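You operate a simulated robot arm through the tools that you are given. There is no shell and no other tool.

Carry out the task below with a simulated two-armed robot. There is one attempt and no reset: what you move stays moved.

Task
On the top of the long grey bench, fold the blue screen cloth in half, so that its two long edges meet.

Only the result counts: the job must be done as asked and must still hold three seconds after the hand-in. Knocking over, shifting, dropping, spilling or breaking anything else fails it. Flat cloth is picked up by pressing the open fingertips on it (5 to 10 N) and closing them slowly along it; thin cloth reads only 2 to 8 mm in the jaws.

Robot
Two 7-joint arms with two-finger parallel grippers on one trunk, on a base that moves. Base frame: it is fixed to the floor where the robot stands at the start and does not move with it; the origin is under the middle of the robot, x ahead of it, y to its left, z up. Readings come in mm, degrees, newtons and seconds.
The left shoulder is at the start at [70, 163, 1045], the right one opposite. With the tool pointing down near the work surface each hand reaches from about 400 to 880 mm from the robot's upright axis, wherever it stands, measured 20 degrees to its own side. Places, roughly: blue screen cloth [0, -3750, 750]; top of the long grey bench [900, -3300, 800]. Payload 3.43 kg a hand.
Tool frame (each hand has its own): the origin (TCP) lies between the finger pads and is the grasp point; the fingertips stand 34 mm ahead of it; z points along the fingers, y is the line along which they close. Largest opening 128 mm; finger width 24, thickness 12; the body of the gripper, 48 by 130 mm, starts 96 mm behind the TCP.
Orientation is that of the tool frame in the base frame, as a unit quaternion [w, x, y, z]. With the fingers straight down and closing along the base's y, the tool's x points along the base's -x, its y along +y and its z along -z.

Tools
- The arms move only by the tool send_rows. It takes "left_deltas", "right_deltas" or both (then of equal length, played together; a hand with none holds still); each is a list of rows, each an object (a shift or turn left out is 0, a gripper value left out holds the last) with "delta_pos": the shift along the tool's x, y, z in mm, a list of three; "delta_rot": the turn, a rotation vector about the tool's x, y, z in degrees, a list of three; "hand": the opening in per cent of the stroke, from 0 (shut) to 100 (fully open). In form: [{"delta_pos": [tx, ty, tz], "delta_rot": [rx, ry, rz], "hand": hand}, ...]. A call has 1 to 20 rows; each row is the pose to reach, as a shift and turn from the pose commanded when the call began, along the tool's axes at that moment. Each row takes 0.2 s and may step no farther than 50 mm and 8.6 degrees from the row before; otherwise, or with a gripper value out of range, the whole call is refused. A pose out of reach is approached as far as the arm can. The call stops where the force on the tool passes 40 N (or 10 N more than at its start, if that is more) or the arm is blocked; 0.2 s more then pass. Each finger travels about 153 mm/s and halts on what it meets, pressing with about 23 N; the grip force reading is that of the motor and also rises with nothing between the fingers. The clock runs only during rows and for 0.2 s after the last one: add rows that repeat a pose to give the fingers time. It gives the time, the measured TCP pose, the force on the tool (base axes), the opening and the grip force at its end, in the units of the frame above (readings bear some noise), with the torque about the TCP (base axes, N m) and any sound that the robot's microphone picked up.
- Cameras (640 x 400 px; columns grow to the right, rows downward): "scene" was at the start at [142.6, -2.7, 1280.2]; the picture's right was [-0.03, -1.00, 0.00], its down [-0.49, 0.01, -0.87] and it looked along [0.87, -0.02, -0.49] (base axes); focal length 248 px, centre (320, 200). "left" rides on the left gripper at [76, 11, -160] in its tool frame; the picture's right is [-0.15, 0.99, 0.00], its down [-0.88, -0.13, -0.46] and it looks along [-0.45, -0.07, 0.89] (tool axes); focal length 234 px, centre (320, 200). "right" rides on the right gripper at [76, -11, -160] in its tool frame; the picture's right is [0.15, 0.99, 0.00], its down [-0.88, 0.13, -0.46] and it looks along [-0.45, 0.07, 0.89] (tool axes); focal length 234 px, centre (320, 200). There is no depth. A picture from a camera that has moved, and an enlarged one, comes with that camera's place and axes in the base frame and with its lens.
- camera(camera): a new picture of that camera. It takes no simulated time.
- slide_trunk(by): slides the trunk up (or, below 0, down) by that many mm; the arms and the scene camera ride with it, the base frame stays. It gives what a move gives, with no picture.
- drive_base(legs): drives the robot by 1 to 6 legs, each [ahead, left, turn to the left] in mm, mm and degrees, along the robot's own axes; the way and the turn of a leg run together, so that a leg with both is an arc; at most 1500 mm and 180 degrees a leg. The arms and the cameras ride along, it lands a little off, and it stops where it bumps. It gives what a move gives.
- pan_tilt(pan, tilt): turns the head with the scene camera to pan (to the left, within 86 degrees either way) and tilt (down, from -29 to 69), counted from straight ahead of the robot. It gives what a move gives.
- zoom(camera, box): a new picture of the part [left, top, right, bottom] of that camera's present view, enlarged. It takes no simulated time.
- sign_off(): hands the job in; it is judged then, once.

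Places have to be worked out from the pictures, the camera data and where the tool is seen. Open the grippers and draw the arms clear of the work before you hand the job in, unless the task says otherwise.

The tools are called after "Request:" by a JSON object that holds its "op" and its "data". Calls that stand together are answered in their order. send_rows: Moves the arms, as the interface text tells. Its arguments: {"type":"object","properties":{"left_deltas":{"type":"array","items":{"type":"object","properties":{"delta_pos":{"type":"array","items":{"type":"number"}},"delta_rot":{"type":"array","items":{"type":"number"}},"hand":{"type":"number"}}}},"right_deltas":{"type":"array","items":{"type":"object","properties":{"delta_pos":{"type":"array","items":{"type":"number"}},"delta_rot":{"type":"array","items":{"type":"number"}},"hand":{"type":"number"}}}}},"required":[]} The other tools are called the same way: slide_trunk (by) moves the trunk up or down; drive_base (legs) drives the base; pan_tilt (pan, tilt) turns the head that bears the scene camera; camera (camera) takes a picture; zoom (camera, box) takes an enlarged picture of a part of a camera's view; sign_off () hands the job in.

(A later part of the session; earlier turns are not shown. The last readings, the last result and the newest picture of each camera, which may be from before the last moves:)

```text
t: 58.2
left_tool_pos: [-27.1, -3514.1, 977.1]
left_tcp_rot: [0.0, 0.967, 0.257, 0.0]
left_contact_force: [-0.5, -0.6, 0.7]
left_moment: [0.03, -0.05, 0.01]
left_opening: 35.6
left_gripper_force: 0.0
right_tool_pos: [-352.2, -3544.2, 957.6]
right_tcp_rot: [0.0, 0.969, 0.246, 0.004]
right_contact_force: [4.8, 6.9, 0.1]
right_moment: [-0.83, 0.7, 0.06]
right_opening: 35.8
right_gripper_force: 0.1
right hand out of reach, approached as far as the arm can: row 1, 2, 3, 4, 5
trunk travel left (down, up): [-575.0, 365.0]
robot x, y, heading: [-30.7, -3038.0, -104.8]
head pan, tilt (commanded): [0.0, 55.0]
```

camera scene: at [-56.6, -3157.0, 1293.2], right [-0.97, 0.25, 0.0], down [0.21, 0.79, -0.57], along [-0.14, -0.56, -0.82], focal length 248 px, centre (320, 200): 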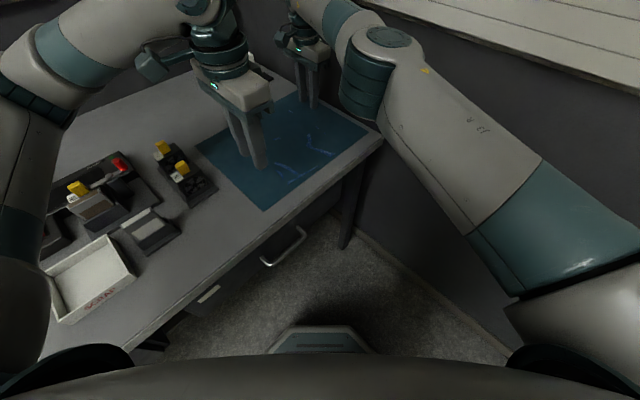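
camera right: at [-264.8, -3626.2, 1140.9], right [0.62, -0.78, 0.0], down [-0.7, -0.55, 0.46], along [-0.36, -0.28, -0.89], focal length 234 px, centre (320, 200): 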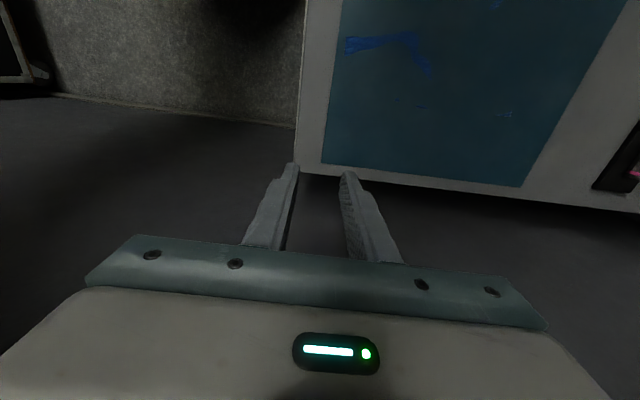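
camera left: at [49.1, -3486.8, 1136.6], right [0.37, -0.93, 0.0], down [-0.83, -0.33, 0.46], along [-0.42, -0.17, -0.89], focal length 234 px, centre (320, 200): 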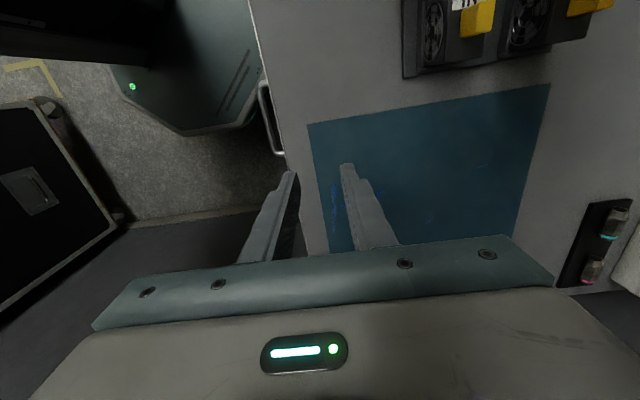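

The command origin had been clipped, so the hand now is farther toward me than intended (r≈130, in front of the bench), with a slight force. I look before moving on.

Request:
{"op": "camera", "data": {"camera": "scene"}}

Request:
{"op": "camera", "data": {"camera": "right"}}

Request:
{"op": "send_rows", "data": {"right_deltas": [{"delta_pos": [0, 0, 0]}, {"delta_pos": [0, 0, 0]}]}}

```text
taken
camera scene: at [-61.3, -3156.7, 1293.2], right [-0.97, 0.26, 0.0], down [0.21, 0.79, -0.57], along [-0.15, -0.55, -0.82], focal length 248 px, centre (320, 200)
```

scene: 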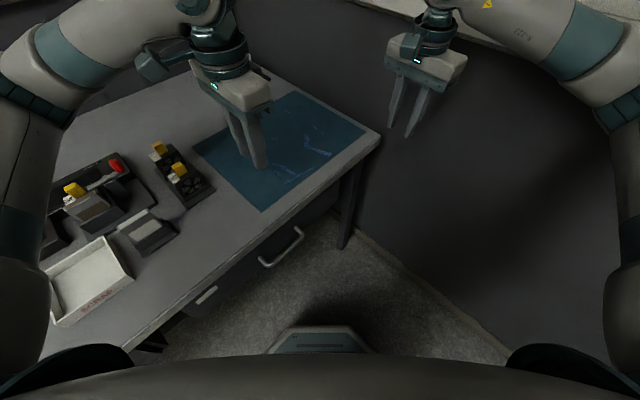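

```text
taken
camera right: at [-291.2, -3498.7, 1117.2], right [0.6, -0.8, 0.0], down [-0.71, -0.54, 0.45], along [-0.36, -0.27, -0.89], focal length 234 px, centre (320, 200)
```

right: 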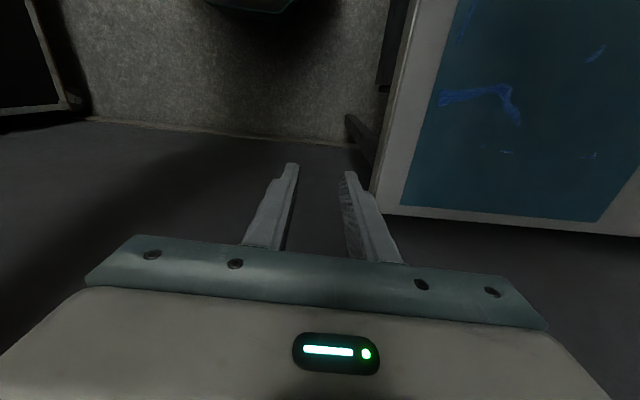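

```text
t: 58.8
left_tool_pos: [-21.5, -3515.3, 978.5]
left_tcp_rot: [-0.001, 0.966, 0.26, -0.001]
left_contact_force: [1.0, -0.5, 0.1]
left_moment: [0.01, 0.07, -0.01]
left_opening: 35.7
left_gripper_force: 0.0
right_tool_pos: [-341.8, -3540.9, 957.2]
right_tcp_rot: [0.0, 0.966, 0.259, -0.001]
right_contact_force: [0.5, -0.4, 0.2]
right_moment: [-0.01, 0.04, 0.01]
right_opening: 36.0
right_gripper_force: 0.0
trunk travel left (down, up): [-575.0, 365.0]
robot x, y, heading: [-29.7, -3040.8, -104.7]
head pan, tilt (commanded): [0.0, 55.0]
```

The force was only transient; the hand is free. Now I drive about 78 mm ahead and 42 mm left (25 mm toward the wall, 85 mm deeper) to come within reach of the back corners.

Request:
{"op": "drive_base", "data": {"legs": [[78, 42, 0]]}}

Request:
{"op": "camera", "data": {"camera": "scene"}}

```text
t: 59.9
left_tool_pos: [2.5, -3598.2, 979.0]
left_tcp_rot: [0.0, 0.965, 0.261, -0.002]
left_contact_force: [0.0, -0.5, 0.2]
left_moment: [-0.01, 0.01, -0.02]
left_opening: 35.7
left_gripper_force: 0.0
right_tool_pos: [-318.2, -3624.1, 958.8]
right_tcp_rot: [0.001, 0.965, 0.261, -0.002]
right_contact_force: [0.6, -0.4, 0.0]
right_moment: [-0.03, 0.0, -0.01]
right_opening: 35.7
right_gripper_force: 0.1
trunk travel left (down, up): [-575.0, 365.0]
robot x, y, heading: [-8.3, -3121.6, -104.5]
head pan, tilt (commanded): [0.0, 55.0]
```

```text
taken
camera scene: at [-31.6, -3239.0, 1293.5], right [-0.97, 0.25, 0.0], down [0.2, 0.79, -0.58], along [-0.15, -0.56, -0.82], focal length 248 px, centre (320, 200)
```

scene: 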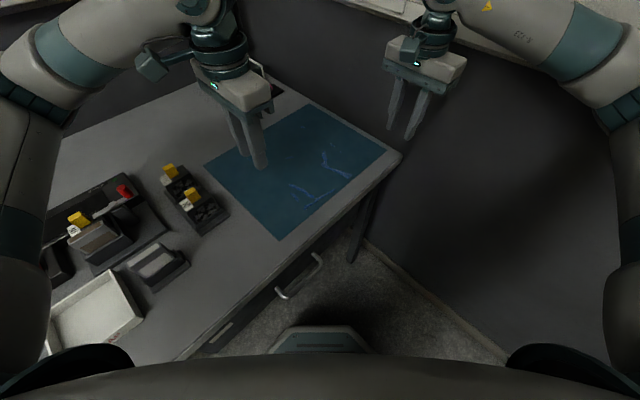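

The base is at (−8, −3122). I zoom in once more to fix the front edge precisely before gripping.

Request:
{"op": "zoom", "data": {"camera": "scene", "box": [200, 95, 424, 235]}}

Request:
{"op": "zoom", "data": {"camera": "scene", "box": [256, 200, 320, 240]}}

Request:
{"op": "zoom", "data": {"camera": "scene", "box": [350, 130, 414, 170]}}

```text
2.86 times, centred on (312, 165) of scene
camera zoom: at [-31.6, -3239.0, 1293.5], right [-0.97, 0.25, 0.0], down [0.2, 0.79, -0.58], along [-0.15, -0.56, -0.82], focal length 710 px, centre (343, 300)
```

zoom: 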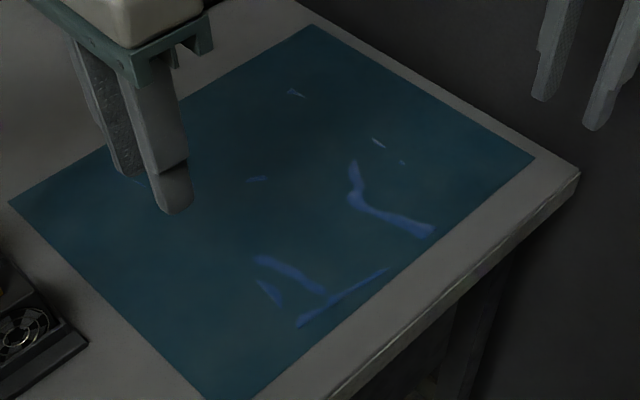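

```text
10.00 times, centred on (288, 220) of scene
camera zoom: at [-31.6, -3239.0, 1293.5], right [-0.97, 0.25, 0.0], down [0.2, 0.79, -0.58], along [-0.15, -0.56, -0.82], focal length 2484 px, centre (640, 0)
```

zoom: 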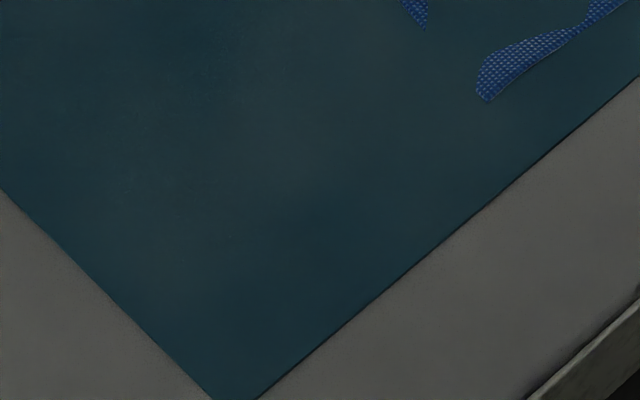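

```text
10.00 times, centred on (382, 150) of scene
camera zoom: at [-31.6, -3239.0, 1293.5], right [-0.97, 0.25, 0.0], down [0.2, 0.79, -0.58], along [-0.15, -0.56, -0.82], focal length 2484 px, centre (-300, 700)
```

zoom: 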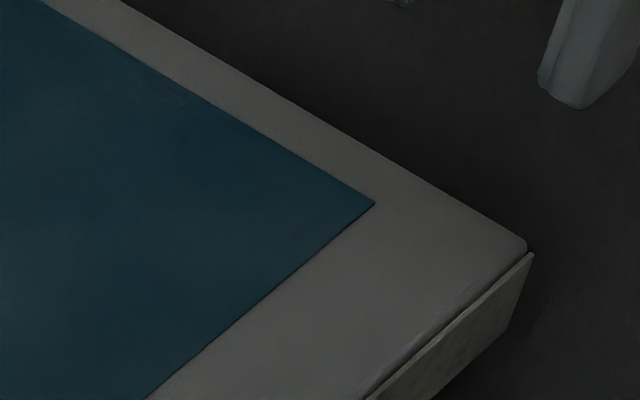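

NR ≈ (−344.5, −3692) and NL ≈ (−6, −3489), so the front edge lies at depth −157 (right) to −164 mm (left) from the cloth centre. I bring both hands over the edge, 22 mm in from the corners, jaws 34 mm open astride the edge, at z≈870.

Request:
{"op": "send_rows", "data": {"left_deltas": [{"delta_pos": [5, -19, 10], "hand": 26.5}, {"delta_pos": [10, -38, 30], "hand": 26.5}, {"delta_pos": [15, -57, 55], "hand": 26.5}, {"delta_pos": [20, -76, 80], "hand": 26.5}, {"delta_pos": [24.6, -95.4, 109], "hand": 26.5}, {"delta_pos": [24.6, -95.4, 109], "hand": 26.5}], "right_deltas": [{"delta_pos": [-7, 10, 10], "hand": 26.5}, {"delta_pos": [-14, 19, 30], "hand": 26.5}, {"delta_pos": [-21, 29, 50], "hand": 26.5}, {"delta_pos": [-28, 38, 70], "hand": 26.5}, {"delta_pos": [-34.7, 48.3, 89], "hand": 26.5}, {"delta_pos": [-34.7, 48.3, 89], "hand": 26.5}]}}

Request:
{"op": "camera", "data": {"camera": "scene"}}

Request:
{"op": "camera", "data": {"camera": "left"}}

Request:
{"op": "camera", "data": {"camera": "right"}}

```text
t: 61.3
left_tool_pos: [-26.9, -3502.1, 869.9]
left_tcp_rot: [0.001, 0.965, 0.261, -0.001]
left_contact_force: [-0.3, 0.0, -1.2]
left_moment: [0.0, 0.0, 0.0]
left_opening: 33.7
left_gripper_force: 0.0
right_tool_pos: [-327.0, -3686.3, 865.4]
right_tcp_rot: [0.0, 0.965, 0.261, 0.0]
right_contact_force: [0.1, -0.1, 0.5]
right_moment: [0.0, 0.03, -0.02]
right_opening: 34.1
right_gripper_force: 0.0
trunk travel left (down, up): [-575.0, 365.0]
robot x, y, heading: [-10.6, -3124.8, -104.8]
head pan, tilt (commanded): [0.0, 55.0]
```

```text
taken
camera scene: at [-36.1, -3242.6, 1293.1], right [-0.97, 0.25, 0.0], down [0.21, 0.79, -0.57], along [-0.14, -0.56, -0.82], focal length 248 px, centre (320, 200)
```

scene: 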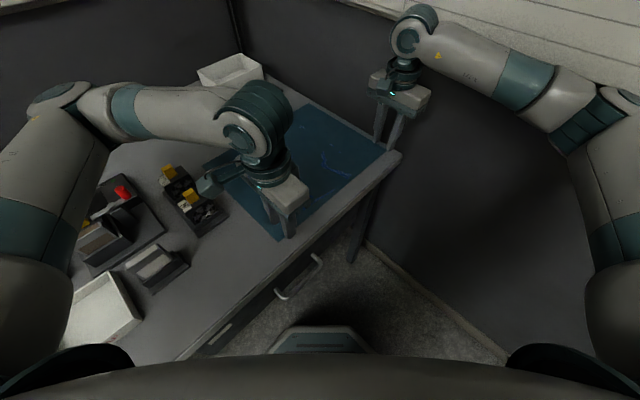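

```text
taken
camera left: at [44.4, -3473.0, 1028.6], right [0.37, -0.93, 0.0], down [-0.83, -0.33, 0.46], along [-0.42, -0.17, -0.89], focal length 234 px, centre (320, 200)
```

left: 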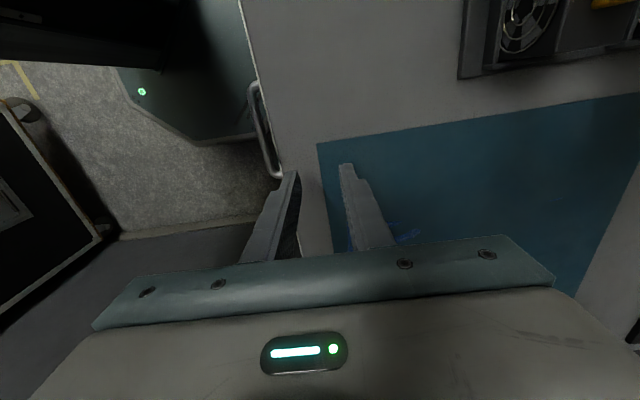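

```text
taken
camera right: at [-267.0, -3639.0, 1025.0], right [0.62, -0.78, 0.0], down [-0.7, -0.56, 0.46], along [-0.36, -0.28, -0.89], focal length 234 px, centre (320, 200)
```

right: 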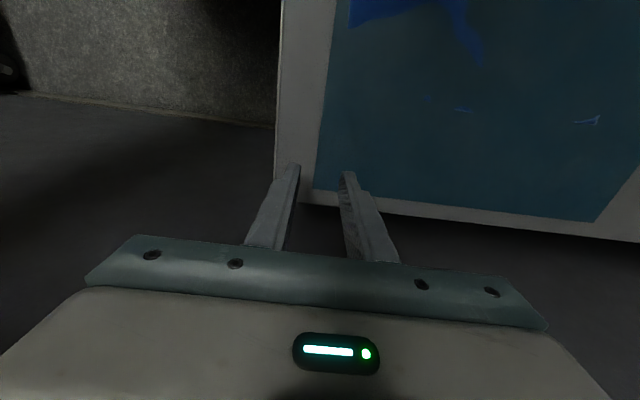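

In the left picture the edge runs right under the jaw centre (corner 22 mm to the left), and in the right one the centre is about 2.6 mm inside. I shift the left hand 3 mm inward and lower both to just above contact (TCP z≈838).

Request:
{"op": "send_rows", "data": {"left_deltas": [{"delta_pos": [0, 3, 12]}, {"delta_pos": [0, 3, 24]}, {"delta_pos": [0, 3, 32]}, {"delta_pos": [0, 3, 32]}], "right_deltas": [{"delta_pos": [0, 0, 10]}, {"delta_pos": [0, 0, 20]}, {"delta_pos": [0, 0, 27]}, {"delta_pos": [0, 0, 27]}]}}

Request:
{"op": "camera", "data": {"camera": "left"}}

Request:
{"op": "camera", "data": {"camera": "right"}}

```text
t: 62.3
left_tool_pos: [-24.4, -3506.8, 838.3]
left_tcp_rot: [0.0, 0.966, 0.26, 0.0]
left_contact_force: [0.4, 1.0, 0.4]
left_moment: [-0.01, -0.02, -0.02]
left_opening: 33.9
left_gripper_force: 0.0
right_tool_pos: [-326.1, -3686.4, 839.2]
right_tcp_rot: [0.0, 0.965, 0.261, 0.0]
right_contact_force: [-0.2, 0.6, 0.3]
right_moment: [0.02, 0.03, -0.04]
right_opening: 33.7
right_gripper_force: 0.1
trunk travel left (down, up): [-575.0, 365.0]
robot x, y, heading: [-5.4, -3123.8, -104.6]
head pan, tilt (commanded): [0.0, 55.0]
```

```text
taken
camera left: at [45.7, -3478.5, 996.1], right [0.37, -0.93, 0.0], down [-0.83, -0.33, 0.46], along [-0.42, -0.17, -0.89], focal length 234 px, centre (320, 200)
```

left: 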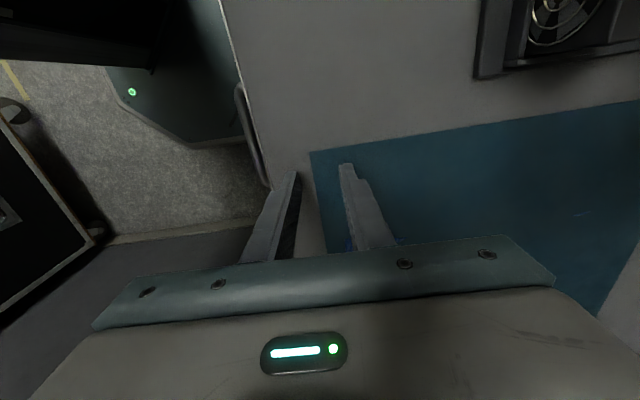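

```text
taken
camera right: at [-266.4, -3639.3, 999.0], right [0.62, -0.78, 0.0], down [-0.7, -0.56, 0.46], along [-0.36, -0.28, -0.89], focal length 234 px, centre (320, 200)
```

right: 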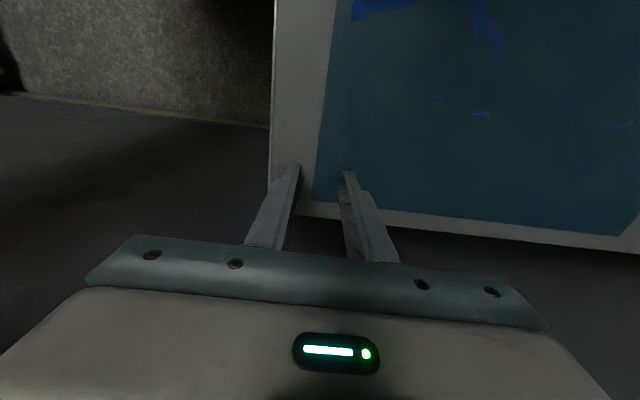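

The tips are a few millimetres above the surface on both sides of the edge. I lower both another 3.5 mm and read the forces.

Request:
{"op": "send_rows", "data": {"left_deltas": [{"delta_pos": [0, 0, 2]}, {"delta_pos": [0, 0, 3.5]}, {"delta_pos": [0, 0, 3.5]}], "right_deltas": [{"delta_pos": [0, 0, 2]}, {"delta_pos": [0, 0, 3.5]}, {"delta_pos": [0, 0, 3.5]}]}}

```text
t: 63.1
left_tool_pos: [-26.1, -3509.3, 833.9]
left_tcp_rot: [-0.001, 0.965, 0.26, 0.0]
left_contact_force: [0.6, -0.1, 3.2]
left_moment: [-0.04, -0.05, -0.05]
left_opening: 34.1
left_gripper_force: 0.3
right_tool_pos: [-326.7, -3686.2, 836.5]
right_tcp_rot: [0.0, 0.966, 0.26, 0.001]
right_contact_force: [0.3, 0.1, -0.7]
right_moment: [0.04, 0.0, 0.01]
right_opening: 34.0
right_gripper_force: 0.0
trunk travel left (down, up): [-575.0, 365.0]
robot x, y, heading: [-4.1, -3124.6, -104.4]
head pan, tilt (commanded): [0.0, 55.0]
```

The left fingers touch (3.2 N); the right is still free. I lower the left by 1 mm and the right by 2.5 mm more.

Request:
{"op": "send_rows", "data": {"left_deltas": [{"delta_pos": [0, 0, 0.5]}, {"delta_pos": [0, 0, 1]}, {"delta_pos": [0, 0, 1]}], "right_deltas": [{"delta_pos": [0, 0, 1.2]}, {"delta_pos": [0, 0, 2.5]}, {"delta_pos": [0, 0, 2.5]}]}}

```text
t: 63.9
left_tool_pos: [-24.6, -3507.5, 834.3]
left_tcp_rot: [0.001, 0.965, 0.26, 0.0]
left_contact_force: [2.6, -0.7, 25.3]
left_moment: [0.48, -0.1, -0.16]
left_opening: 33.8
left_gripper_force: 0.1
right_tool_pos: [-326.0, -3685.1, 834.1]
right_tcp_rot: [0.0, 0.965, 0.261, -0.001]
right_contact_force: [-0.5, -0.5, 0.4]
right_moment: [0.02, 0.02, 0.0]
right_opening: 33.9
right_gripper_force: 0.1
trunk travel left (down, up): [-575.0, 365.0]
robot x, y, heading: [-6.7, -3123.2, -104.5]
head pan, tilt (commanded): [0.0, 55.0]
```

The contact is stiff (about 22 N per mm): left reads 25 N, right still nothing. I back the left off 0.75 mm and lower the right 0.7 mm.

Request:
{"op": "send_rows", "data": {"left_deltas": [{"delta_pos": [0, 0, -0.75]}, {"delta_pos": [0, 0, -0.75]}], "right_deltas": [{"delta_pos": [0, 0, 0.4]}, {"delta_pos": [0, 0, 0.7]}]}}

```text
t: 64.5
left_tool_pos: [-25.6, -3507.8, 833.9]
left_tcp_rot: [0.0, 0.966, 0.26, 0.0]
left_contact_force: [-3.0, -5.0, 13.9]
left_moment: [0.05, 0.07, -0.05]
left_opening: 34.2
left_gripper_force: 0.1
right_tool_pos: [-324.9, -3685.0, 833.6]
right_tcp_rot: [0.0, 0.965, 0.261, 0.0]
right_contact_force: [3.6, 3.5, 7.1]
right_moment: [0.29, -0.05, -0.14]
right_opening: 34.6
right_gripper_force: 0.3
trunk travel left (down, up): [-575.0, 365.0]
robot x, y, heading: [-5.5, -3126.7, -104.6]
head pan, tilt (commanded): [0.0, 55.0]
```

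Left 14 N, right 7 N. I ease the left by 0.25 mm and close both jaws slowly halfway to see how the cloth responds.

Request:
{"op": "send_rows", "data": {"left_deltas": [{"delta_pos": [0, 0, -0.25], "hand": 25}, {"delta_pos": [0, 0, -0.25], "hand": 23.5}, {"delta_pos": [0, 0, -0.25], "hand": 22}, {"delta_pos": [0, 0, -0.25], "hand": 20.5}, {"delta_pos": [0, 0, -0.25], "hand": 19}, {"delta_pos": [0, 0, -0.25], "hand": 17.5}, {"delta_pos": [0, 0, -0.25], "hand": 16}, {"delta_pos": [0, 0, -0.25], "hand": 14.5}, {"delta_pos": [0, 0, -0.25], "hand": 13}], "right_deltas": [{"delta_pos": [0, 0, 0], "hand": 25}, {"delta_pos": [0, 0, 0], "hand": 23.5}, {"delta_pos": [0, 0, 0], "hand": 22}, {"delta_pos": [0, 0, 0], "hand": 20.5}, {"delta_pos": [0, 0, 0], "hand": 19}, {"delta_pos": [0, 0, 0], "hand": 17.5}, {"delta_pos": [0, 0, 0], "hand": 16}, {"delta_pos": [0, 0, 0], "hand": 14.5}, {"delta_pos": [0, 0, 0], "hand": 13}]}}

Request:
{"op": "camera", "data": {"camera": "left"}}

Request:
{"op": "camera", "data": {"camera": "right"}}

```text
t: 66.5
left_tool_pos: [-26.1, -3507.1, 833.6]
left_tcp_rot: [0.001, 0.965, 0.261, 0.0]
left_contact_force: [0.4, -0.3, 0.9]
left_moment: [0.02, 0.01, -0.02]
left_opening: 16.8
left_gripper_force: 0.0
right_tool_pos: [-326.3, -3684.7, 833.2]
right_tcp_rot: [0.001, 0.966, 0.26, -0.001]
right_contact_force: [-6.3, 5.2, 14.7]
right_moment: [0.45, 0.17, 0.09]
right_opening: 21.1
right_gripper_force: 3.9
trunk travel left (down, up): [-575.0, 365.0]
robot x, y, heading: [-8.0, -3120.4, -104.5]
head pan, tilt (commanded): [0.0, 55.0]
```

```text
taken
camera left: at [45.3, -3478.0, 993.1], right [0.37, -0.93, 0.0], down [-0.83, -0.33, 0.46], along [-0.42, -0.17, -0.89], focal length 234 px, centre (320, 200)
```

left: 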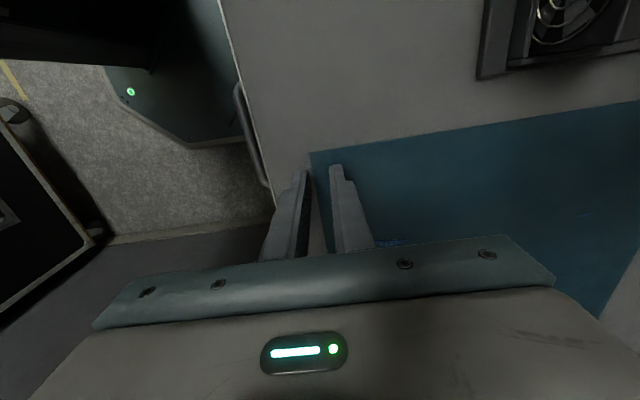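

```text
taken
camera right: at [-267.0, -3637.5, 994.0], right [0.62, -0.78, 0.0], down [-0.7, -0.55, 0.46], along [-0.36, -0.29, -0.89], focal length 234 px, centre (320, 200)
```

right: 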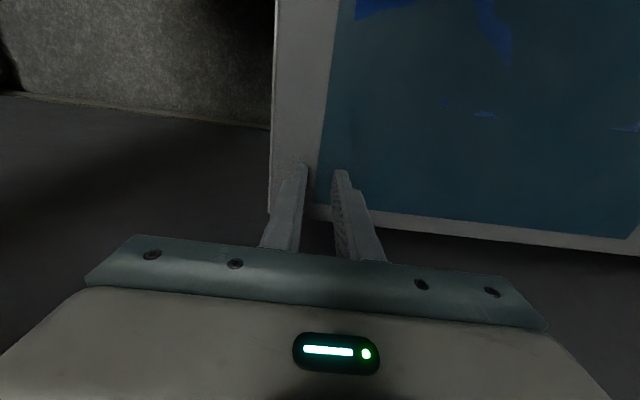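

The left lost its pressure and slid over the cloth; the right is pressing 15 N and lagging (friction). I continue closing the right slowly, while the left lifts slightly and reopens.

Request:
{"op": "send_rows", "data": {"left_deltas": [{"delta_pos": [0, 0, -2], "hand": 13}, {"delta_pos": [0, 0, -3], "hand": 18}, {"delta_pos": [0, 0, -3], "hand": 28}, {"delta_pos": [0, 0, -3], "hand": 28}, {"delta_pos": [0, 0, -2], "hand": 28}, {"delta_pos": [0, 0, -1], "hand": 28}, {"delta_pos": [0, 0, -0.5], "hand": 28}, {"delta_pos": [0, 0, -0.5], "hand": 28}, {"delta_pos": [0, 0, -0.5], "hand": 28}, {"delta_pos": [0, 0, -0.5], "hand": 28}], "right_deltas": [{"delta_pos": [0, 0, 0], "hand": 12}, {"delta_pos": [0, 0, 0], "hand": 10.5}, {"delta_pos": [0, 0, 0], "hand": 9}, {"delta_pos": [0, 0, 0], "hand": 7.5}, {"delta_pos": [0, 0, 0], "hand": 6}, {"delta_pos": [0, 0, 0], "hand": 4.5}, {"delta_pos": [0, 0, 0], "hand": 3}, {"delta_pos": [0, 0, 0], "hand": 1.5}, {"delta_pos": [0, 0, 0], "hand": 0}, {"delta_pos": [0, 0, 0], "hand": 0}]}}

Request:
{"op": "camera", "data": {"camera": "right"}}

Request:
{"op": "zoom", "data": {"camera": "right", "box": [240, 120, 432, 240]}}

```text
t: 68.7
left_tool_pos: [-24.8, -3506.9, 834.9]
left_tcp_rot: [0.0, 0.965, 0.261, -0.001]
left_contact_force: [0.5, -1.1, -0.1]
left_moment: [0.01, 0.02, 0.04]
left_opening: 35.8
left_gripper_force: 0.0
right_tool_pos: [-325.9, -3684.8, 833.0]
right_tcp_rot: [0.001, 0.966, 0.26, -0.001]
right_contact_force: [0.4, 1.9, 14.7]
right_moment: [0.18, -0.08, 0.06]
right_opening: 0.0
right_gripper_force: 23.1
trunk travel left (down, up): [-575.0, 365.0]
robot x, y, heading: [-4.1, -3122.2, -104.4]
head pan, tilt (commanded): [0.0, 55.0]
```

```text
taken
camera right: at [-266.0, -3637.8, 994.0], right [0.62, -0.78, 0.0], down [-0.7, -0.55, 0.46], along [-0.36, -0.29, -0.89], focal length 234 px, centre (320, 200)
```

right: 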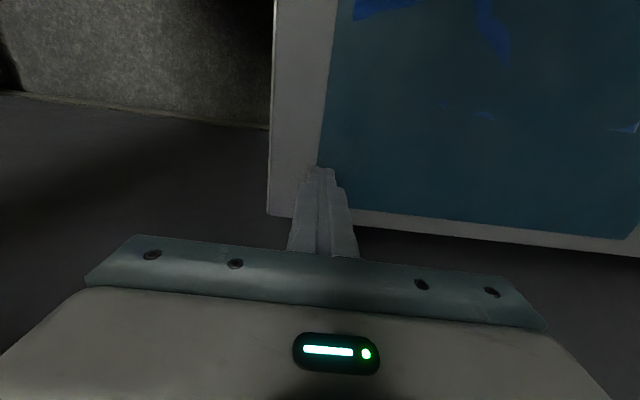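

```text
3.33 times, centred on (336, 180) of right
camera zoom: at [-266.0, -3637.8, 994.0], right [0.62, -0.78, 0.0], down [-0.7, -0.55, 0.46], along [-0.36, -0.29, -0.89], focal length 781 px, centre (267, 267)
```

zoom: 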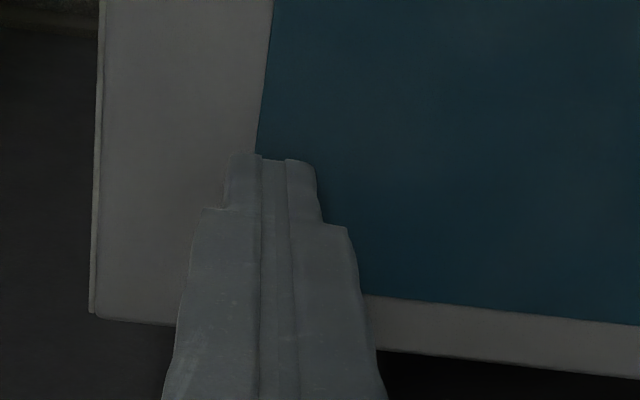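

The right jaws closed on nothing (0.0 mm): with one finger off the cloth it just slides. I switch to both fingertips on the cloth, jaws closing along the long edge, so I lift both 35 mm, turn the tools −90° and place them about 32 mm in from the corners, half overlapping the edge.

Request:
{"op": "send_rows", "data": {"left_deltas": [{"delta_pos": [0, 0, -20], "hand": 28}, {"delta_pos": [0, 0, -35], "delta_rot": [0, 0, -8.2], "hand": 28}, {"delta_pos": [0, 0, -35], "delta_rot": [0, 0, -16.4], "hand": 28}, {"delta_pos": [-2, 0, -35], "delta_rot": [0, 0, -24.6], "hand": 28}, {"delta_pos": [-4, 0, -35], "delta_rot": [0, 0, -32.8], "hand": 28}, {"delta_pos": [-6, 0, -35], "delta_rot": [0, 0, -41], "hand": 28}, {"delta_pos": [-8, 0, -35], "delta_rot": [0, 0, -49.2], "hand": 28}, {"delta_pos": [-9.5, -0.5, -35], "delta_rot": [0, 0, -57.4], "hand": 28}, {"delta_pos": [-9.5, -0.5, -35], "delta_rot": [0, 0, -65.6], "hand": 28}, {"delta_pos": [-9.5, -0.5, -35], "delta_rot": [0, 0, -73.8], "hand": 28}, {"delta_pos": [-9.5, -0.5, -35], "delta_rot": [0, 0, -82], "hand": 28}, {"delta_pos": [-9.5, -0.5, -35], "delta_rot": [0, 0, -89.5], "hand": 28}, {"delta_pos": [-9.5, -0.5, -35], "delta_rot": [0, 0, -89.5], "hand": 28}], "right_deltas": [{"delta_pos": [0, 0, -20], "hand": 0}, {"delta_pos": [0, 0, -35], "delta_rot": [0, 0, -8.2], "hand": 10}, {"delta_pos": [0, 0, -35], "delta_rot": [0, 0, -16.4], "hand": 28}, {"delta_pos": [1, 0, -35], "delta_rot": [0, 0, -24.6], "hand": 28}, {"delta_pos": [2, 0, -35], "delta_rot": [0, 0, -32.8], "hand": 28}, {"delta_pos": [3, 0, -35], "delta_rot": [0, 0, -41], "hand": 28}, {"delta_pos": [4, 0, -35], "delta_rot": [0, 0, -49.2], "hand": 28}, {"delta_pos": [5.5, -0.6, -35], "delta_rot": [0, 0, -57.4], "hand": 28}, {"delta_pos": [5.5, -0.6, -35], "delta_rot": [0, 0, -65.6], "hand": 28}, {"delta_pos": [5.5, -0.6, -35], "delta_rot": [0, 0, -73.8], "hand": 28}, {"delta_pos": [5.5, -0.6, -35], "delta_rot": [0, 0, -82], "hand": 28}, {"delta_pos": [5.5, -0.6, -35], "delta_rot": [0, 0, -89.5], "hand": 28}, {"delta_pos": [5.5, -0.6, -35], "delta_rot": [0, 0, -89.5], "hand": 28}]}}

Request:
{"op": "camera", "data": {"camera": "scene"}}

Request:
{"op": "camera", "data": {"camera": "left"}}

Request:
{"op": "camera", "data": {"camera": "right"}}

```text
t: 71.5
left_tool_pos: [-33.8, -3513.1, 869.0]
left_tcp_rot: [0.0, 0.502, 0.865, 0.0]
left_contact_force: [-0.1, 0.5, -0.1]
left_moment: [0.01, 0.0, 0.03]
left_opening: 35.9
left_gripper_force: 0.1
right_tool_pos: [-323.6, -3681.7, 867.9]
right_tcp_rot: [0.0, 0.502, 0.865, 0.001]
right_contact_force: [0.2, -0.5, -0.3]
right_moment: [0.0, 0.01, -0.01]
right_opening: 36.2
right_gripper_force: 0.0
trunk travel left (down, up): [-575.0, 365.0]
robot x, y, heading: [-5.1, -3125.4, -104.6]
head pan, tilt (commanded): [0.0, 55.0]
```

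```text
taken
camera scene: at [-36.0, -3242.7, 1293.1], right [-0.97, 0.25, 0.0], down [0.21, 0.79, -0.57], along [-0.14, -0.56, -0.82], focal length 248 px, centre (320, 200)
```

scene: 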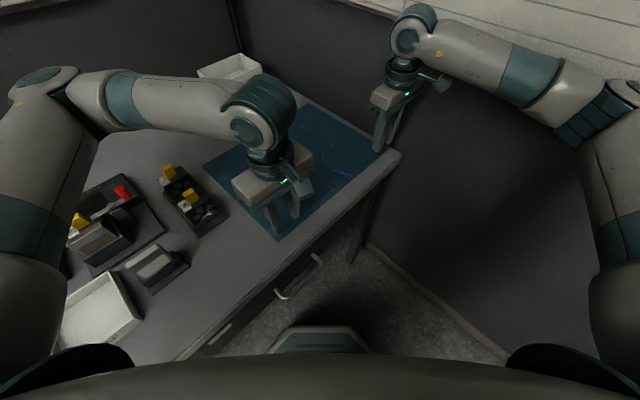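

```text
taken
camera left: at [-62.0, -3441.9, 1027.7], right [0.93, 0.36, 0.0], down [0.32, -0.83, 0.46], along [0.17, -0.42, -0.89], focal length 234 px, centre (320, 200)
```

left: 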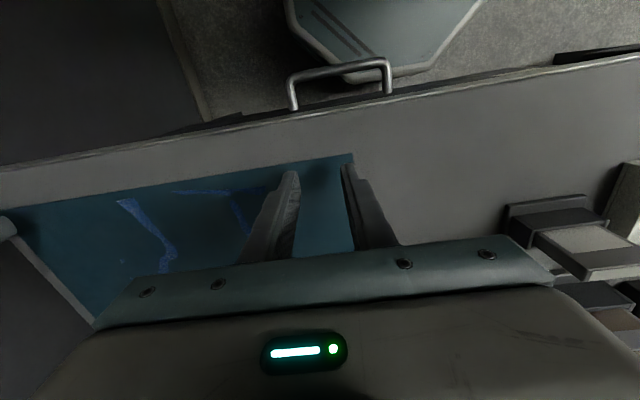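

```text
taken
camera right: at [-369.4, -3622.5, 1027.6], right [0.79, 0.62, 0.0], down [0.55, -0.7, 0.46], along [0.28, -0.36, -0.89], focal length 234 px, centre (320, 200)
```

right: 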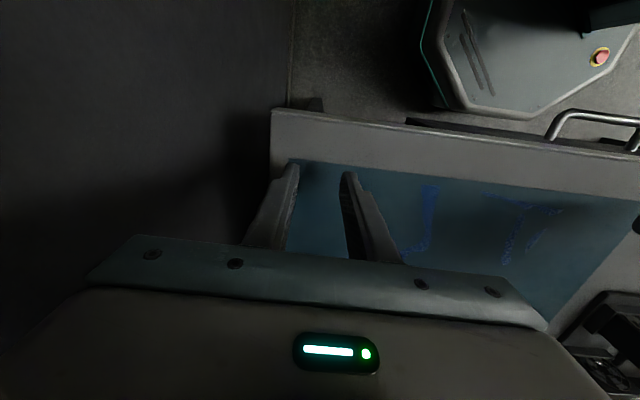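

In the hand pictures the edge lies about 6 mm (left) and 5.5 mm (right) on the near side of the jaw centre, corners about 32 mm outward. I shift both about 4 mm toward the edge and lower to just above the surface.

Request:
{"op": "send_rows", "data": {"left_deltas": [{"delta_pos": [4, 0, 12]}, {"delta_pos": [4, 0, 24]}, {"delta_pos": [4, 0, 32.5]}, {"delta_pos": [4, 0, 32.5]}], "right_deltas": [{"delta_pos": [3.5, 0, 12]}, {"delta_pos": [3.5, 0, 24]}, {"delta_pos": [3.5, 0, 32]}, {"delta_pos": [3.5, 0, 32]}]}}

Request:
{"op": "zoom", "data": {"camera": "left", "box": [240, 120, 432, 240]}}

Request:
{"op": "zoom", "data": {"camera": "right", "box": [220, 110, 412, 230]}}

```text
t: 72.5
left_tool_pos: [-35.8, -3509.0, 837.0]
left_tcp_rot: [0.0, 0.503, 0.864, 0.0]
left_contact_force: [0.4, 0.5, 0.5]
left_moment: [-0.01, 0.02, 0.0]
left_opening: 35.8
left_gripper_force: 0.1
right_tool_pos: [-324.1, -3679.6, 835.1]
right_tcp_rot: [0.0, 0.502, 0.865, 0.0]
right_contact_force: [0.5, -0.9, -0.3]
right_moment: [-0.01, 0.01, 0.02]
right_opening: 35.7
right_gripper_force: 0.0
trunk travel left (down, up): [-575.0, 365.0]
robot x, y, heading: [-7.3, -3124.6, -104.4]
head pan, tilt (commanded): [0.0, 55.0]
```

```text
3.33 times, centred on (336, 180) of left
camera zoom: at [-63.7, -3437.1, 995.2], right [0.93, 0.36, 0.0], down [0.32, -0.83, 0.46], along [0.17, -0.42, -0.89], focal length 781 px, centre (267, 267)
```

zoom: 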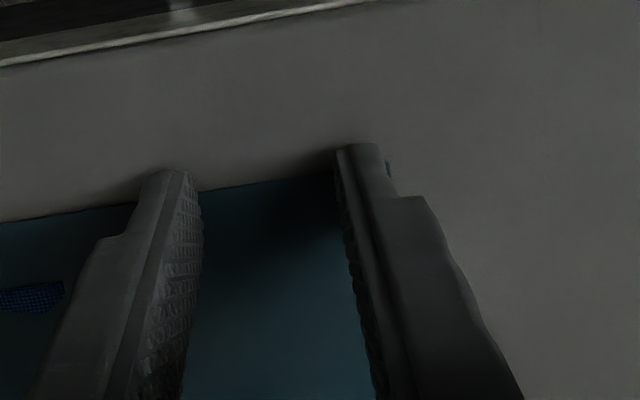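

```text
3.33 times, centred on (316, 170) of right
camera zoom: at [-371.2, -3619.1, 996.5], right [0.79, 0.62, 0.0], down [0.55, -0.7, 0.46], along [0.28, -0.36, -0.89], focal length 781 px, centre (333, 300)
```

zoom: 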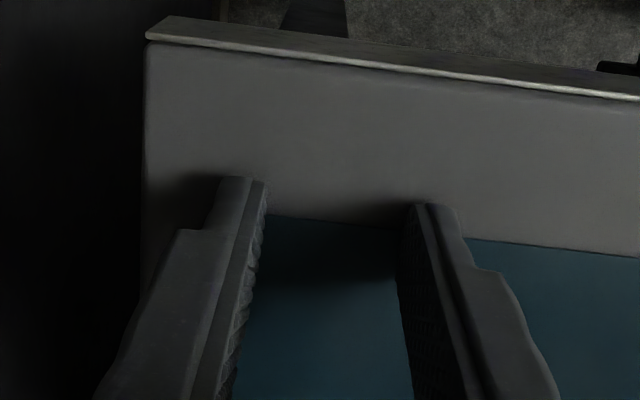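

Both jaws straddle the edge as wanted: half the finger width on the cloth, both fingers over cloth. I lower in small steps until contact.

Request:
{"op": "send_rows", "data": {"left_deltas": [{"delta_pos": [0, 0, 1.2]}, {"delta_pos": [0, 0, 2.3]}, {"delta_pos": [0, 0, 2.3]}], "right_deltas": [{"delta_pos": [0, 0, 0.8]}, {"delta_pos": [0, 0, 1.5]}, {"delta_pos": [0, 0, 1.5]}]}}

```text
t: 73.3
left_tool_pos: [-35.4, -3507.7, 833.7]
left_tcp_rot: [0.0, 0.501, 0.865, -0.001]
left_contact_force: [-0.8, 0.9, 0.3]
left_moment: [-0.01, 0.0, 0.01]
left_opening: 35.7
left_gripper_force: 0.0
right_tool_pos: [-324.1, -3679.4, 834.4]
right_tcp_rot: [0.0, 0.502, 0.865, 0.0]
right_contact_force: [0.3, 1.0, -0.6]
right_moment: [-0.03, 0.03, -0.01]
right_opening: 35.8
right_gripper_force: 0.1
trunk travel left (down, up): [-575.0, 365.0]
robot x, y, heading: [-7.3, -3123.5, -104.4]
head pan, tilt (commanded): [0.0, 55.0]
```

Neither touches yet. I lower both by another 0.8 mm in small steps.

Request:
{"op": "send_rows", "data": {"left_deltas": [{"delta_pos": [0, 0, 0.4]}, {"delta_pos": [0, 0, 0.8]}, {"delta_pos": [0, 0, 0.8]}], "right_deltas": [{"delta_pos": [0, 0, 0.4]}, {"delta_pos": [0, 0, 0.8]}, {"delta_pos": [0, 0, 0.8]}]}}

```text
t: 74.1
left_tool_pos: [-37.0, -3509.8, 834.8]
left_tcp_rot: [0.0, 0.502, 0.865, 0.0]
left_contact_force: [0.5, -1.8, 3.6]
left_moment: [-0.02, -0.05, -0.07]
left_opening: 35.6
left_gripper_force: 0.1
right_tool_pos: [-322.7, -3679.7, 833.5]
right_tcp_rot: [0.0, 0.503, 0.865, 0.0]
right_contact_force: [-0.4, 1.0, 1.3]
right_moment: [0.03, -0.02, 0.02]
right_opening: 35.9
right_gripper_force: 0.1
trunk travel left (down, up): [-575.0, 365.0]
robot x, y, heading: [-4.3, -3124.6, -104.4]
head pan, tilt (commanded): [0.0, 55.0]
```

Contact begins: left 3.6 N, right 1.3 N. I add 0.25 mm left and 0.35 mm right.

Request:
{"op": "send_rows", "data": {"left_deltas": [{"delta_pos": [0, 0, 0.25]}, {"delta_pos": [0, 0, 0.25]}], "right_deltas": [{"delta_pos": [0, 0, 0.35]}, {"delta_pos": [0, 0, 0.35]}]}}

```text
t: 74.7
left_tool_pos: [-36.6, -3508.4, 834.0]
left_tcp_rot: [-0.001, 0.502, 0.865, 0.0]
left_contact_force: [1.9, -2.9, 3.3]
left_moment: [-0.01, -0.06, -0.11]
left_opening: 35.8
left_gripper_force: 0.2
right_tool_pos: [-322.5, -3680.8, 834.7]
right_tcp_rot: [0.0, 0.502, 0.865, 0.0]
right_contact_force: [-1.0, 1.5, 5.7]
right_moment: [0.13, 0.0, 0.09]
right_opening: 35.2
right_gripper_force: 0.1
trunk travel left (down, up): [-575.0, 365.0]
robot x, y, heading: [-6.8, -3120.5, -104.5]
head pan, tilt (commanded): [0.0, 55.0]
```

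Right 5.7 N, left 3.3 N. I add 0.3 mm on the left, 0.1 mm on the right, and close slowly a third of the way.

Request:
{"op": "send_rows", "data": {"left_deltas": [{"delta_pos": [0, 0, 0.3], "hand": 28}, {"delta_pos": [0, 0, 0.3], "hand": 26}, {"delta_pos": [0, 0, 0.3], "hand": 25}, {"delta_pos": [0, 0, 0.3], "hand": 24}, {"delta_pos": [0, 0, 0.3], "hand": 23}, {"delta_pos": [0, 0, 0.3], "hand": 22}, {"delta_pos": [0, 0, 0.3], "hand": 21}, {"delta_pos": [0, 0, 0.3], "hand": 20}], "right_deltas": [{"delta_pos": [0, 0, 0.1], "hand": 28}, {"delta_pos": [0, 0, 0.1], "hand": 26}, {"delta_pos": [0, 0, 0.1], "hand": 25}, {"delta_pos": [0, 0, 0.1], "hand": 24}, {"delta_pos": [0, 0, 0.1], "hand": 23}, {"delta_pos": [0, 0, 0.1], "hand": 22}, {"delta_pos": [0, 0, 0.1], "hand": 21}, {"delta_pos": [0, 0, 0.1], "hand": 20}]}}

Request:
{"op": "zoom", "data": {"camera": "left", "box": [240, 120, 432, 240]}}

Request:
{"op": "zoom", "data": {"camera": "right", "box": [220, 110, 412, 230]}}

```text
t: 76.5
left_tool_pos: [-35.1, -3509.6, 834.3]
left_tcp_rot: [0.0, 0.503, 0.864, 0.0]
left_contact_force: [2.7, 0.8, 15.1]
left_moment: [0.25, -0.27, 0.11]
left_opening: 27.4
left_gripper_force: 1.5
right_tool_pos: [-322.5, -3679.7, 833.6]
right_tcp_rot: [-0.001, 0.502, 0.865, 0.0]
right_contact_force: [0.2, -0.1, 0.1]
right_moment: [0.0, 0.05, -0.01]
right_opening: 25.7
right_gripper_force: 0.0
trunk travel left (down, up): [-575.0, 365.0]
robot x, y, heading: [-12.3, -3123.6, -104.5]
head pan, tilt (commanded): [0.0, 55.0]
```

```text
3.33 times, centred on (336, 180) of left
camera zoom: at [-63.8, -3436.9, 992.6], right [0.93, 0.36, 0.0], down [0.32, -0.83, 0.46], along [0.16, -0.43, -0.89], focal length 781 px, centre (267, 267)
```

zoom: 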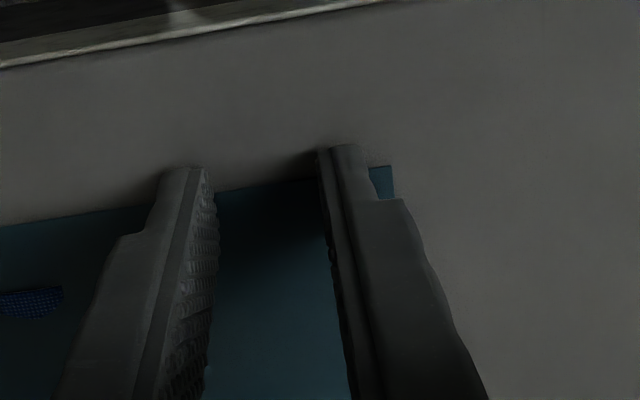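

```text
3.33 times, centred on (316, 170) of right
camera zoom: at [-370.3, -3618.9, 994.1], right [0.79, 0.62, 0.0], down [0.55, -0.7, 0.46], along [0.28, -0.36, -0.89], focal length 781 px, centre (333, 300)
```

zoom: 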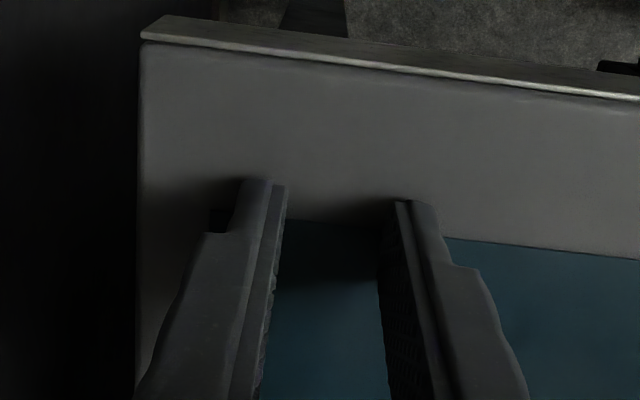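

The left presses 15 N but the corner has not moved yet; the right lost contact. I continue closing the left alone to learn what works, holding the right still.

Request:
{"op": "send_rows", "data": {"left_deltas": [{"delta_pos": [0, 0, 0], "hand": 18.5}, {"delta_pos": [0, 0, 0], "hand": 17}, {"delta_pos": [0, 0, 0], "hand": 15.5}, {"delta_pos": [0, 0, 0], "hand": 14}, {"delta_pos": [0, 0, 0], "hand": 12.5}, {"delta_pos": [0, 0, 0], "hand": 11}, {"delta_pos": [0, 0, 0], "hand": 9.5}]}}

Request:
{"op": "zoom", "data": {"camera": "left", "box": [240, 120, 432, 240]}}

```text
t: 78.1
left_tool_pos: [-34.2, -3509.1, 834.8]
left_tcp_rot: [0.0, 0.502, 0.865, -0.001]
left_contact_force: [6.6, 2.3, 17.4]
left_moment: [0.21, -0.35, 0.09]
left_opening: 16.4
left_gripper_force: 3.4
right_tool_pos: [-322.2, -3679.1, 834.4]
right_tcp_rot: [-0.001, 0.503, 0.865, 0.0]
right_contact_force: [0.5, -0.7, -0.4]
right_moment: [-0.05, 0.0, 0.02]
right_opening: 25.6
right_gripper_force: 0.0
trunk travel left (down, up): [-575.0, 365.0]
robot x, y, heading: [-6.6, -3124.5, -104.5]
head pan, tilt (commanded): [0.0, 55.0]
```

```text
3.33 times, centred on (336, 180) of left
camera zoom: at [-63.2, -3436.5, 992.6], right [0.93, 0.36, 0.0], down [0.32, -0.83, 0.46], along [0.16, -0.43, -0.89], focal length 781 px, centre (267, 267)
```

zoom: 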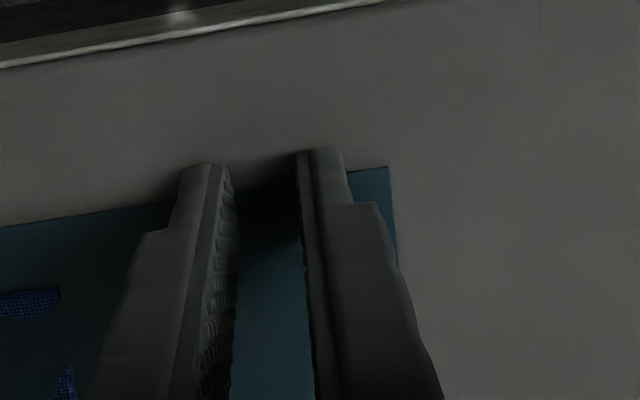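

The corner moved only slightly inward. I finish closing the left slowly and check the opening reading.

Request:
{"op": "send_rows", "data": {"left_deltas": [{"delta_pos": [0, 0, 0], "hand": 8}, {"delta_pos": [0, 0, 0], "hand": 6.5}, {"delta_pos": [0, 0, 0], "hand": 5}, {"delta_pos": [0, 0, 0], "hand": 3.5}, {"delta_pos": [0, 0, 0], "hand": 2}, {"delta_pos": [0, 0, 0], "hand": 0}, {"delta_pos": [0, 0, 0], "hand": 0}, {"delta_pos": [0, 0, 0], "hand": 0}]}}

Request:
{"op": "zoom", "data": {"camera": "left", "box": [240, 120, 432, 240]}}

```text
t: 79.9
left_tool_pos: [-36.0, -3507.5, 834.5]
left_tcp_rot: [0.0, 0.502, 0.865, 0.0]
left_contact_force: [3.3, 2.3, 18.6]
left_moment: [0.16, -0.08, -0.17]
left_opening: 0.0
left_gripper_force: 22.9
right_tool_pos: [-323.3, -3678.3, 834.5]
right_tcp_rot: [0.001, 0.502, 0.865, -0.001]
right_contact_force: [0.2, -0.3, 0.2]
right_moment: [-0.01, 0.02, -0.01]
right_opening: 25.6
right_gripper_force: 0.1
trunk travel left (down, up): [-575.0, 365.0]
robot x, y, heading: [-7.1, -3122.4, -104.4]
head pan, tilt (commanded): [0.0, 55.0]
```

```text
3.33 times, centred on (336, 180) of left
camera zoom: at [-63.6, -3436.5, 992.6], right [0.93, 0.36, 0.0], down [0.32, -0.83, 0.46], along [0.16, -0.43, -0.89], focal length 781 px, centre (267, 267)
```

zoom: 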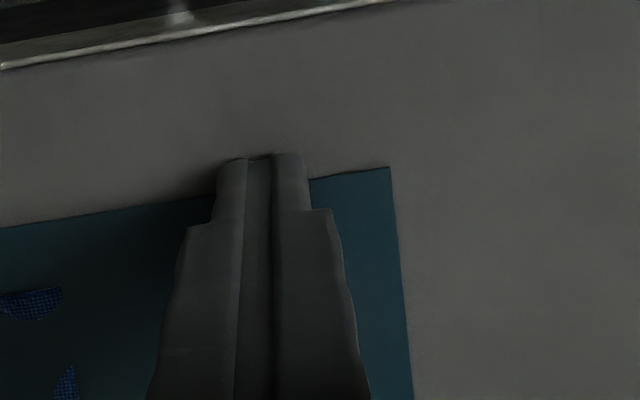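

Again 0.0 mm: with half the finger off the cloth it slips. I now put the whole fingertips on the cloth: left hand up, opened to about 50 mm, moved 14 mm further inside the edge and 10 mm further from the corner; the right likewise.

Request:
{"op": "send_rows", "data": {"left_deltas": [{"delta_pos": [0, 0, -4], "hand": 0}, {"delta_pos": [0, 0, -8], "hand": 20}, {"delta_pos": [-7, -5, -8], "hand": 40}, {"delta_pos": [-14, -10, -8], "hand": 40}, {"delta_pos": [-14, -10, -5], "hand": 40}, {"delta_pos": [-14, -10, -2.5], "hand": 40}, {"delta_pos": [-14, -10, -1.5], "hand": 40}], "right_deltas": [{"delta_pos": [0, 0, -4], "hand": 20}, {"delta_pos": [0, 0, -8], "hand": 30}, {"delta_pos": [-7, 5, -8], "hand": 40}, {"delta_pos": [-14, 10, -8], "hand": 40}, {"delta_pos": [-14, 10, -5], "hand": 40}, {"delta_pos": [-14, 10, -2], "hand": 40}, {"delta_pos": [-14, 10, -0.5], "hand": 40}]}}

Request:
{"op": "zoom", "data": {"camera": "left", "box": [240, 120, 432, 240]}}

Request:
{"op": "zoom", "data": {"camera": "right", "box": [220, 110, 412, 230]}}

```text
t: 81.5
left_tool_pos: [-38.7, -3527.1, 834.4]
left_tcp_rot: [0.0, 0.502, 0.865, 0.0]
left_contact_force: [-0.4, 0.5, 0.2]
left_moment: [0.0, -0.01, 0.0]
left_opening: 51.3
left_gripper_force: 0.1
right_tool_pos: [-308.6, -3685.8, 834.0]
right_tcp_rot: [0.0, 0.502, 0.865, -0.001]
right_contact_force: [0.4, -1.2, 1.0]
right_moment: [-0.01, 0.0, -0.03]
right_opening: 50.9
right_gripper_force: 0.1
trunk travel left (down, up): [-575.0, 365.0]
robot x, y, heading: [-9.3, -3122.0, -104.4]
head pan, tilt (commanded): [0.0, 55.0]
```

```text
3.33 times, centred on (336, 180) of left
camera zoom: at [-66.0, -3454.9, 993.4], right [0.93, 0.36, 0.0], down [0.32, -0.83, 0.46], along [0.17, -0.42, -0.89], focal length 781 px, centre (267, 267)
```

zoom: 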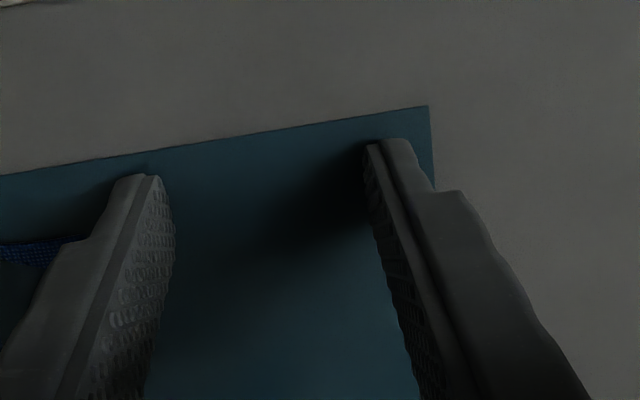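

```text
3.33 times, centred on (316, 170) of right
camera zoom: at [-355.3, -3626.8, 994.1], right [0.79, 0.62, 0.0], down [0.55, -0.7, 0.46], along [0.28, -0.36, -0.89], focal length 781 px, centre (333, 300)
```

zoom: 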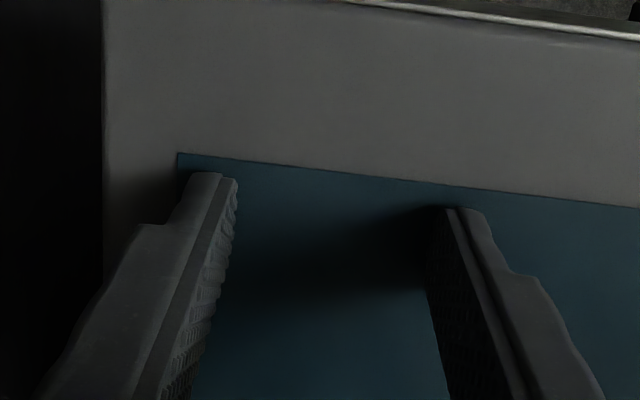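

Both pairs of fingertips are now fully on cloth just inside the edge. I press gradually: left 1.0 mm, right 0.5 mm down.

Request:
{"op": "send_rows", "data": {"left_deltas": [{"delta_pos": [0, 0, 0.5]}, {"delta_pos": [0, 0, 1.0]}, {"delta_pos": [0, 0, 1.0]}], "right_deltas": [{"delta_pos": [0, 0, 0.3]}, {"delta_pos": [0, 0, 0.5]}, {"delta_pos": [0, 0, 0.5]}]}}

```text
t: 82.3
left_tool_pos: [-38.0, -3526.6, 834.0]
left_tcp_rot: [0.0, 0.502, 0.865, -0.001]
left_contact_force: [1.2, -3.4, 13.4]
left_moment: [0.13, -0.35, -0.1]
left_opening: 50.4
left_gripper_force: 0.1
right_tool_pos: [-307.5, -3687.3, 833.9]
right_tcp_rot: [0.0, 0.501, 0.865, 0.0]
right_contact_force: [0.6, -1.4, 4.0]
right_moment: [0.09, -0.07, -0.03]
right_opening: 50.8
right_gripper_force: 0.0
trunk travel left (down, up): [-575.0, 365.0]
robot x, y, heading: [-9.0, -3125.2, -104.5]
head pan, tilt (commanded): [0.0, 55.0]
```

The torques show that only the +l finger of each hand bears the load (force acts about 27 mm to the left of the TCP), so the tools are slightly out of level. I rotate both by −0.4° about tool x to share the pressure.

Request:
{"op": "send_rows", "data": {"left_deltas": [{"delta_pos": [0, 0, 0], "delta_rot": [-0.4, 0, 0]}, {"delta_pos": [0, 0, 0], "delta_rot": [-0.4, 0, 0]}], "right_deltas": [{"delta_pos": [0, 0, 0.1], "delta_rot": [-0.4, 0, 0]}, {"delta_pos": [0, 0, 0.1], "delta_rot": [-0.4, 0, 0]}]}}

```text
t: 82.9
left_tool_pos: [-36.4, -3526.0, 833.7]
left_tcp_rot: [0.002, 0.502, 0.865, 0.002]
left_contact_force: [2.3, -5.0, 15.7]
left_moment: [-0.37, 0.42, 0.18]
left_opening: 51.5
left_gripper_force: 0.2
right_tool_pos: [-307.6, -3686.1, 835.4]
right_tcp_rot: [0.002, 0.502, 0.865, 0.002]
right_contact_force: [-0.2, -1.5, 5.3]
right_moment: [-0.08, 0.18, 0.05]
right_opening: 51.6
right_gripper_force: 0.1
trunk travel left (down, up): [-575.0, 365.0]
robot x, y, heading: [-5.3, -3123.2, -104.4]
head pan, tilt (commanded): [0.0, 55.0]
```

The load flipped to the other fingers, so the level lies about midway. I rotate back by +0.22° and ease the left by 0.2 mm.

Request:
{"op": "send_rows", "data": {"left_deltas": [{"delta_pos": [0, 0, -0.2], "delta_rot": [0.22, 0, 0]}, {"delta_pos": [0, 0, -0.2], "delta_rot": [0.22, 0, 0]}], "right_deltas": [{"delta_pos": [0, 0, 0.2], "delta_rot": [0.22, 0, 0]}, {"delta_pos": [0, 0, 0.2], "delta_rot": [0.22, 0, 0]}]}}

```text
t: 83.5
left_tool_pos: [-36.5, -3525.7, 833.9]
left_tcp_rot: [0.0, 0.502, 0.865, 0.001]
left_contact_force: [2.4, -5.4, 14.5]
left_moment: [-0.38, 0.36, 0.31]
left_opening: 51.8
left_gripper_force: 0.8
right_tool_pos: [-307.8, -3685.7, 834.1]
right_tcp_rot: [0.001, 0.502, 0.865, 0.0]
right_contact_force: [0.2, -1.2, 10.0]
right_moment: [-0.08, 0.35, 0.01]
right_opening: 51.0
right_gripper_force: 0.3
trunk travel left (down, up): [-575.0, 365.0]
robot x, y, heading: [-7.4, -3125.7, -104.4]
head pan, tilt (commanded): [0.0, 55.0]
```

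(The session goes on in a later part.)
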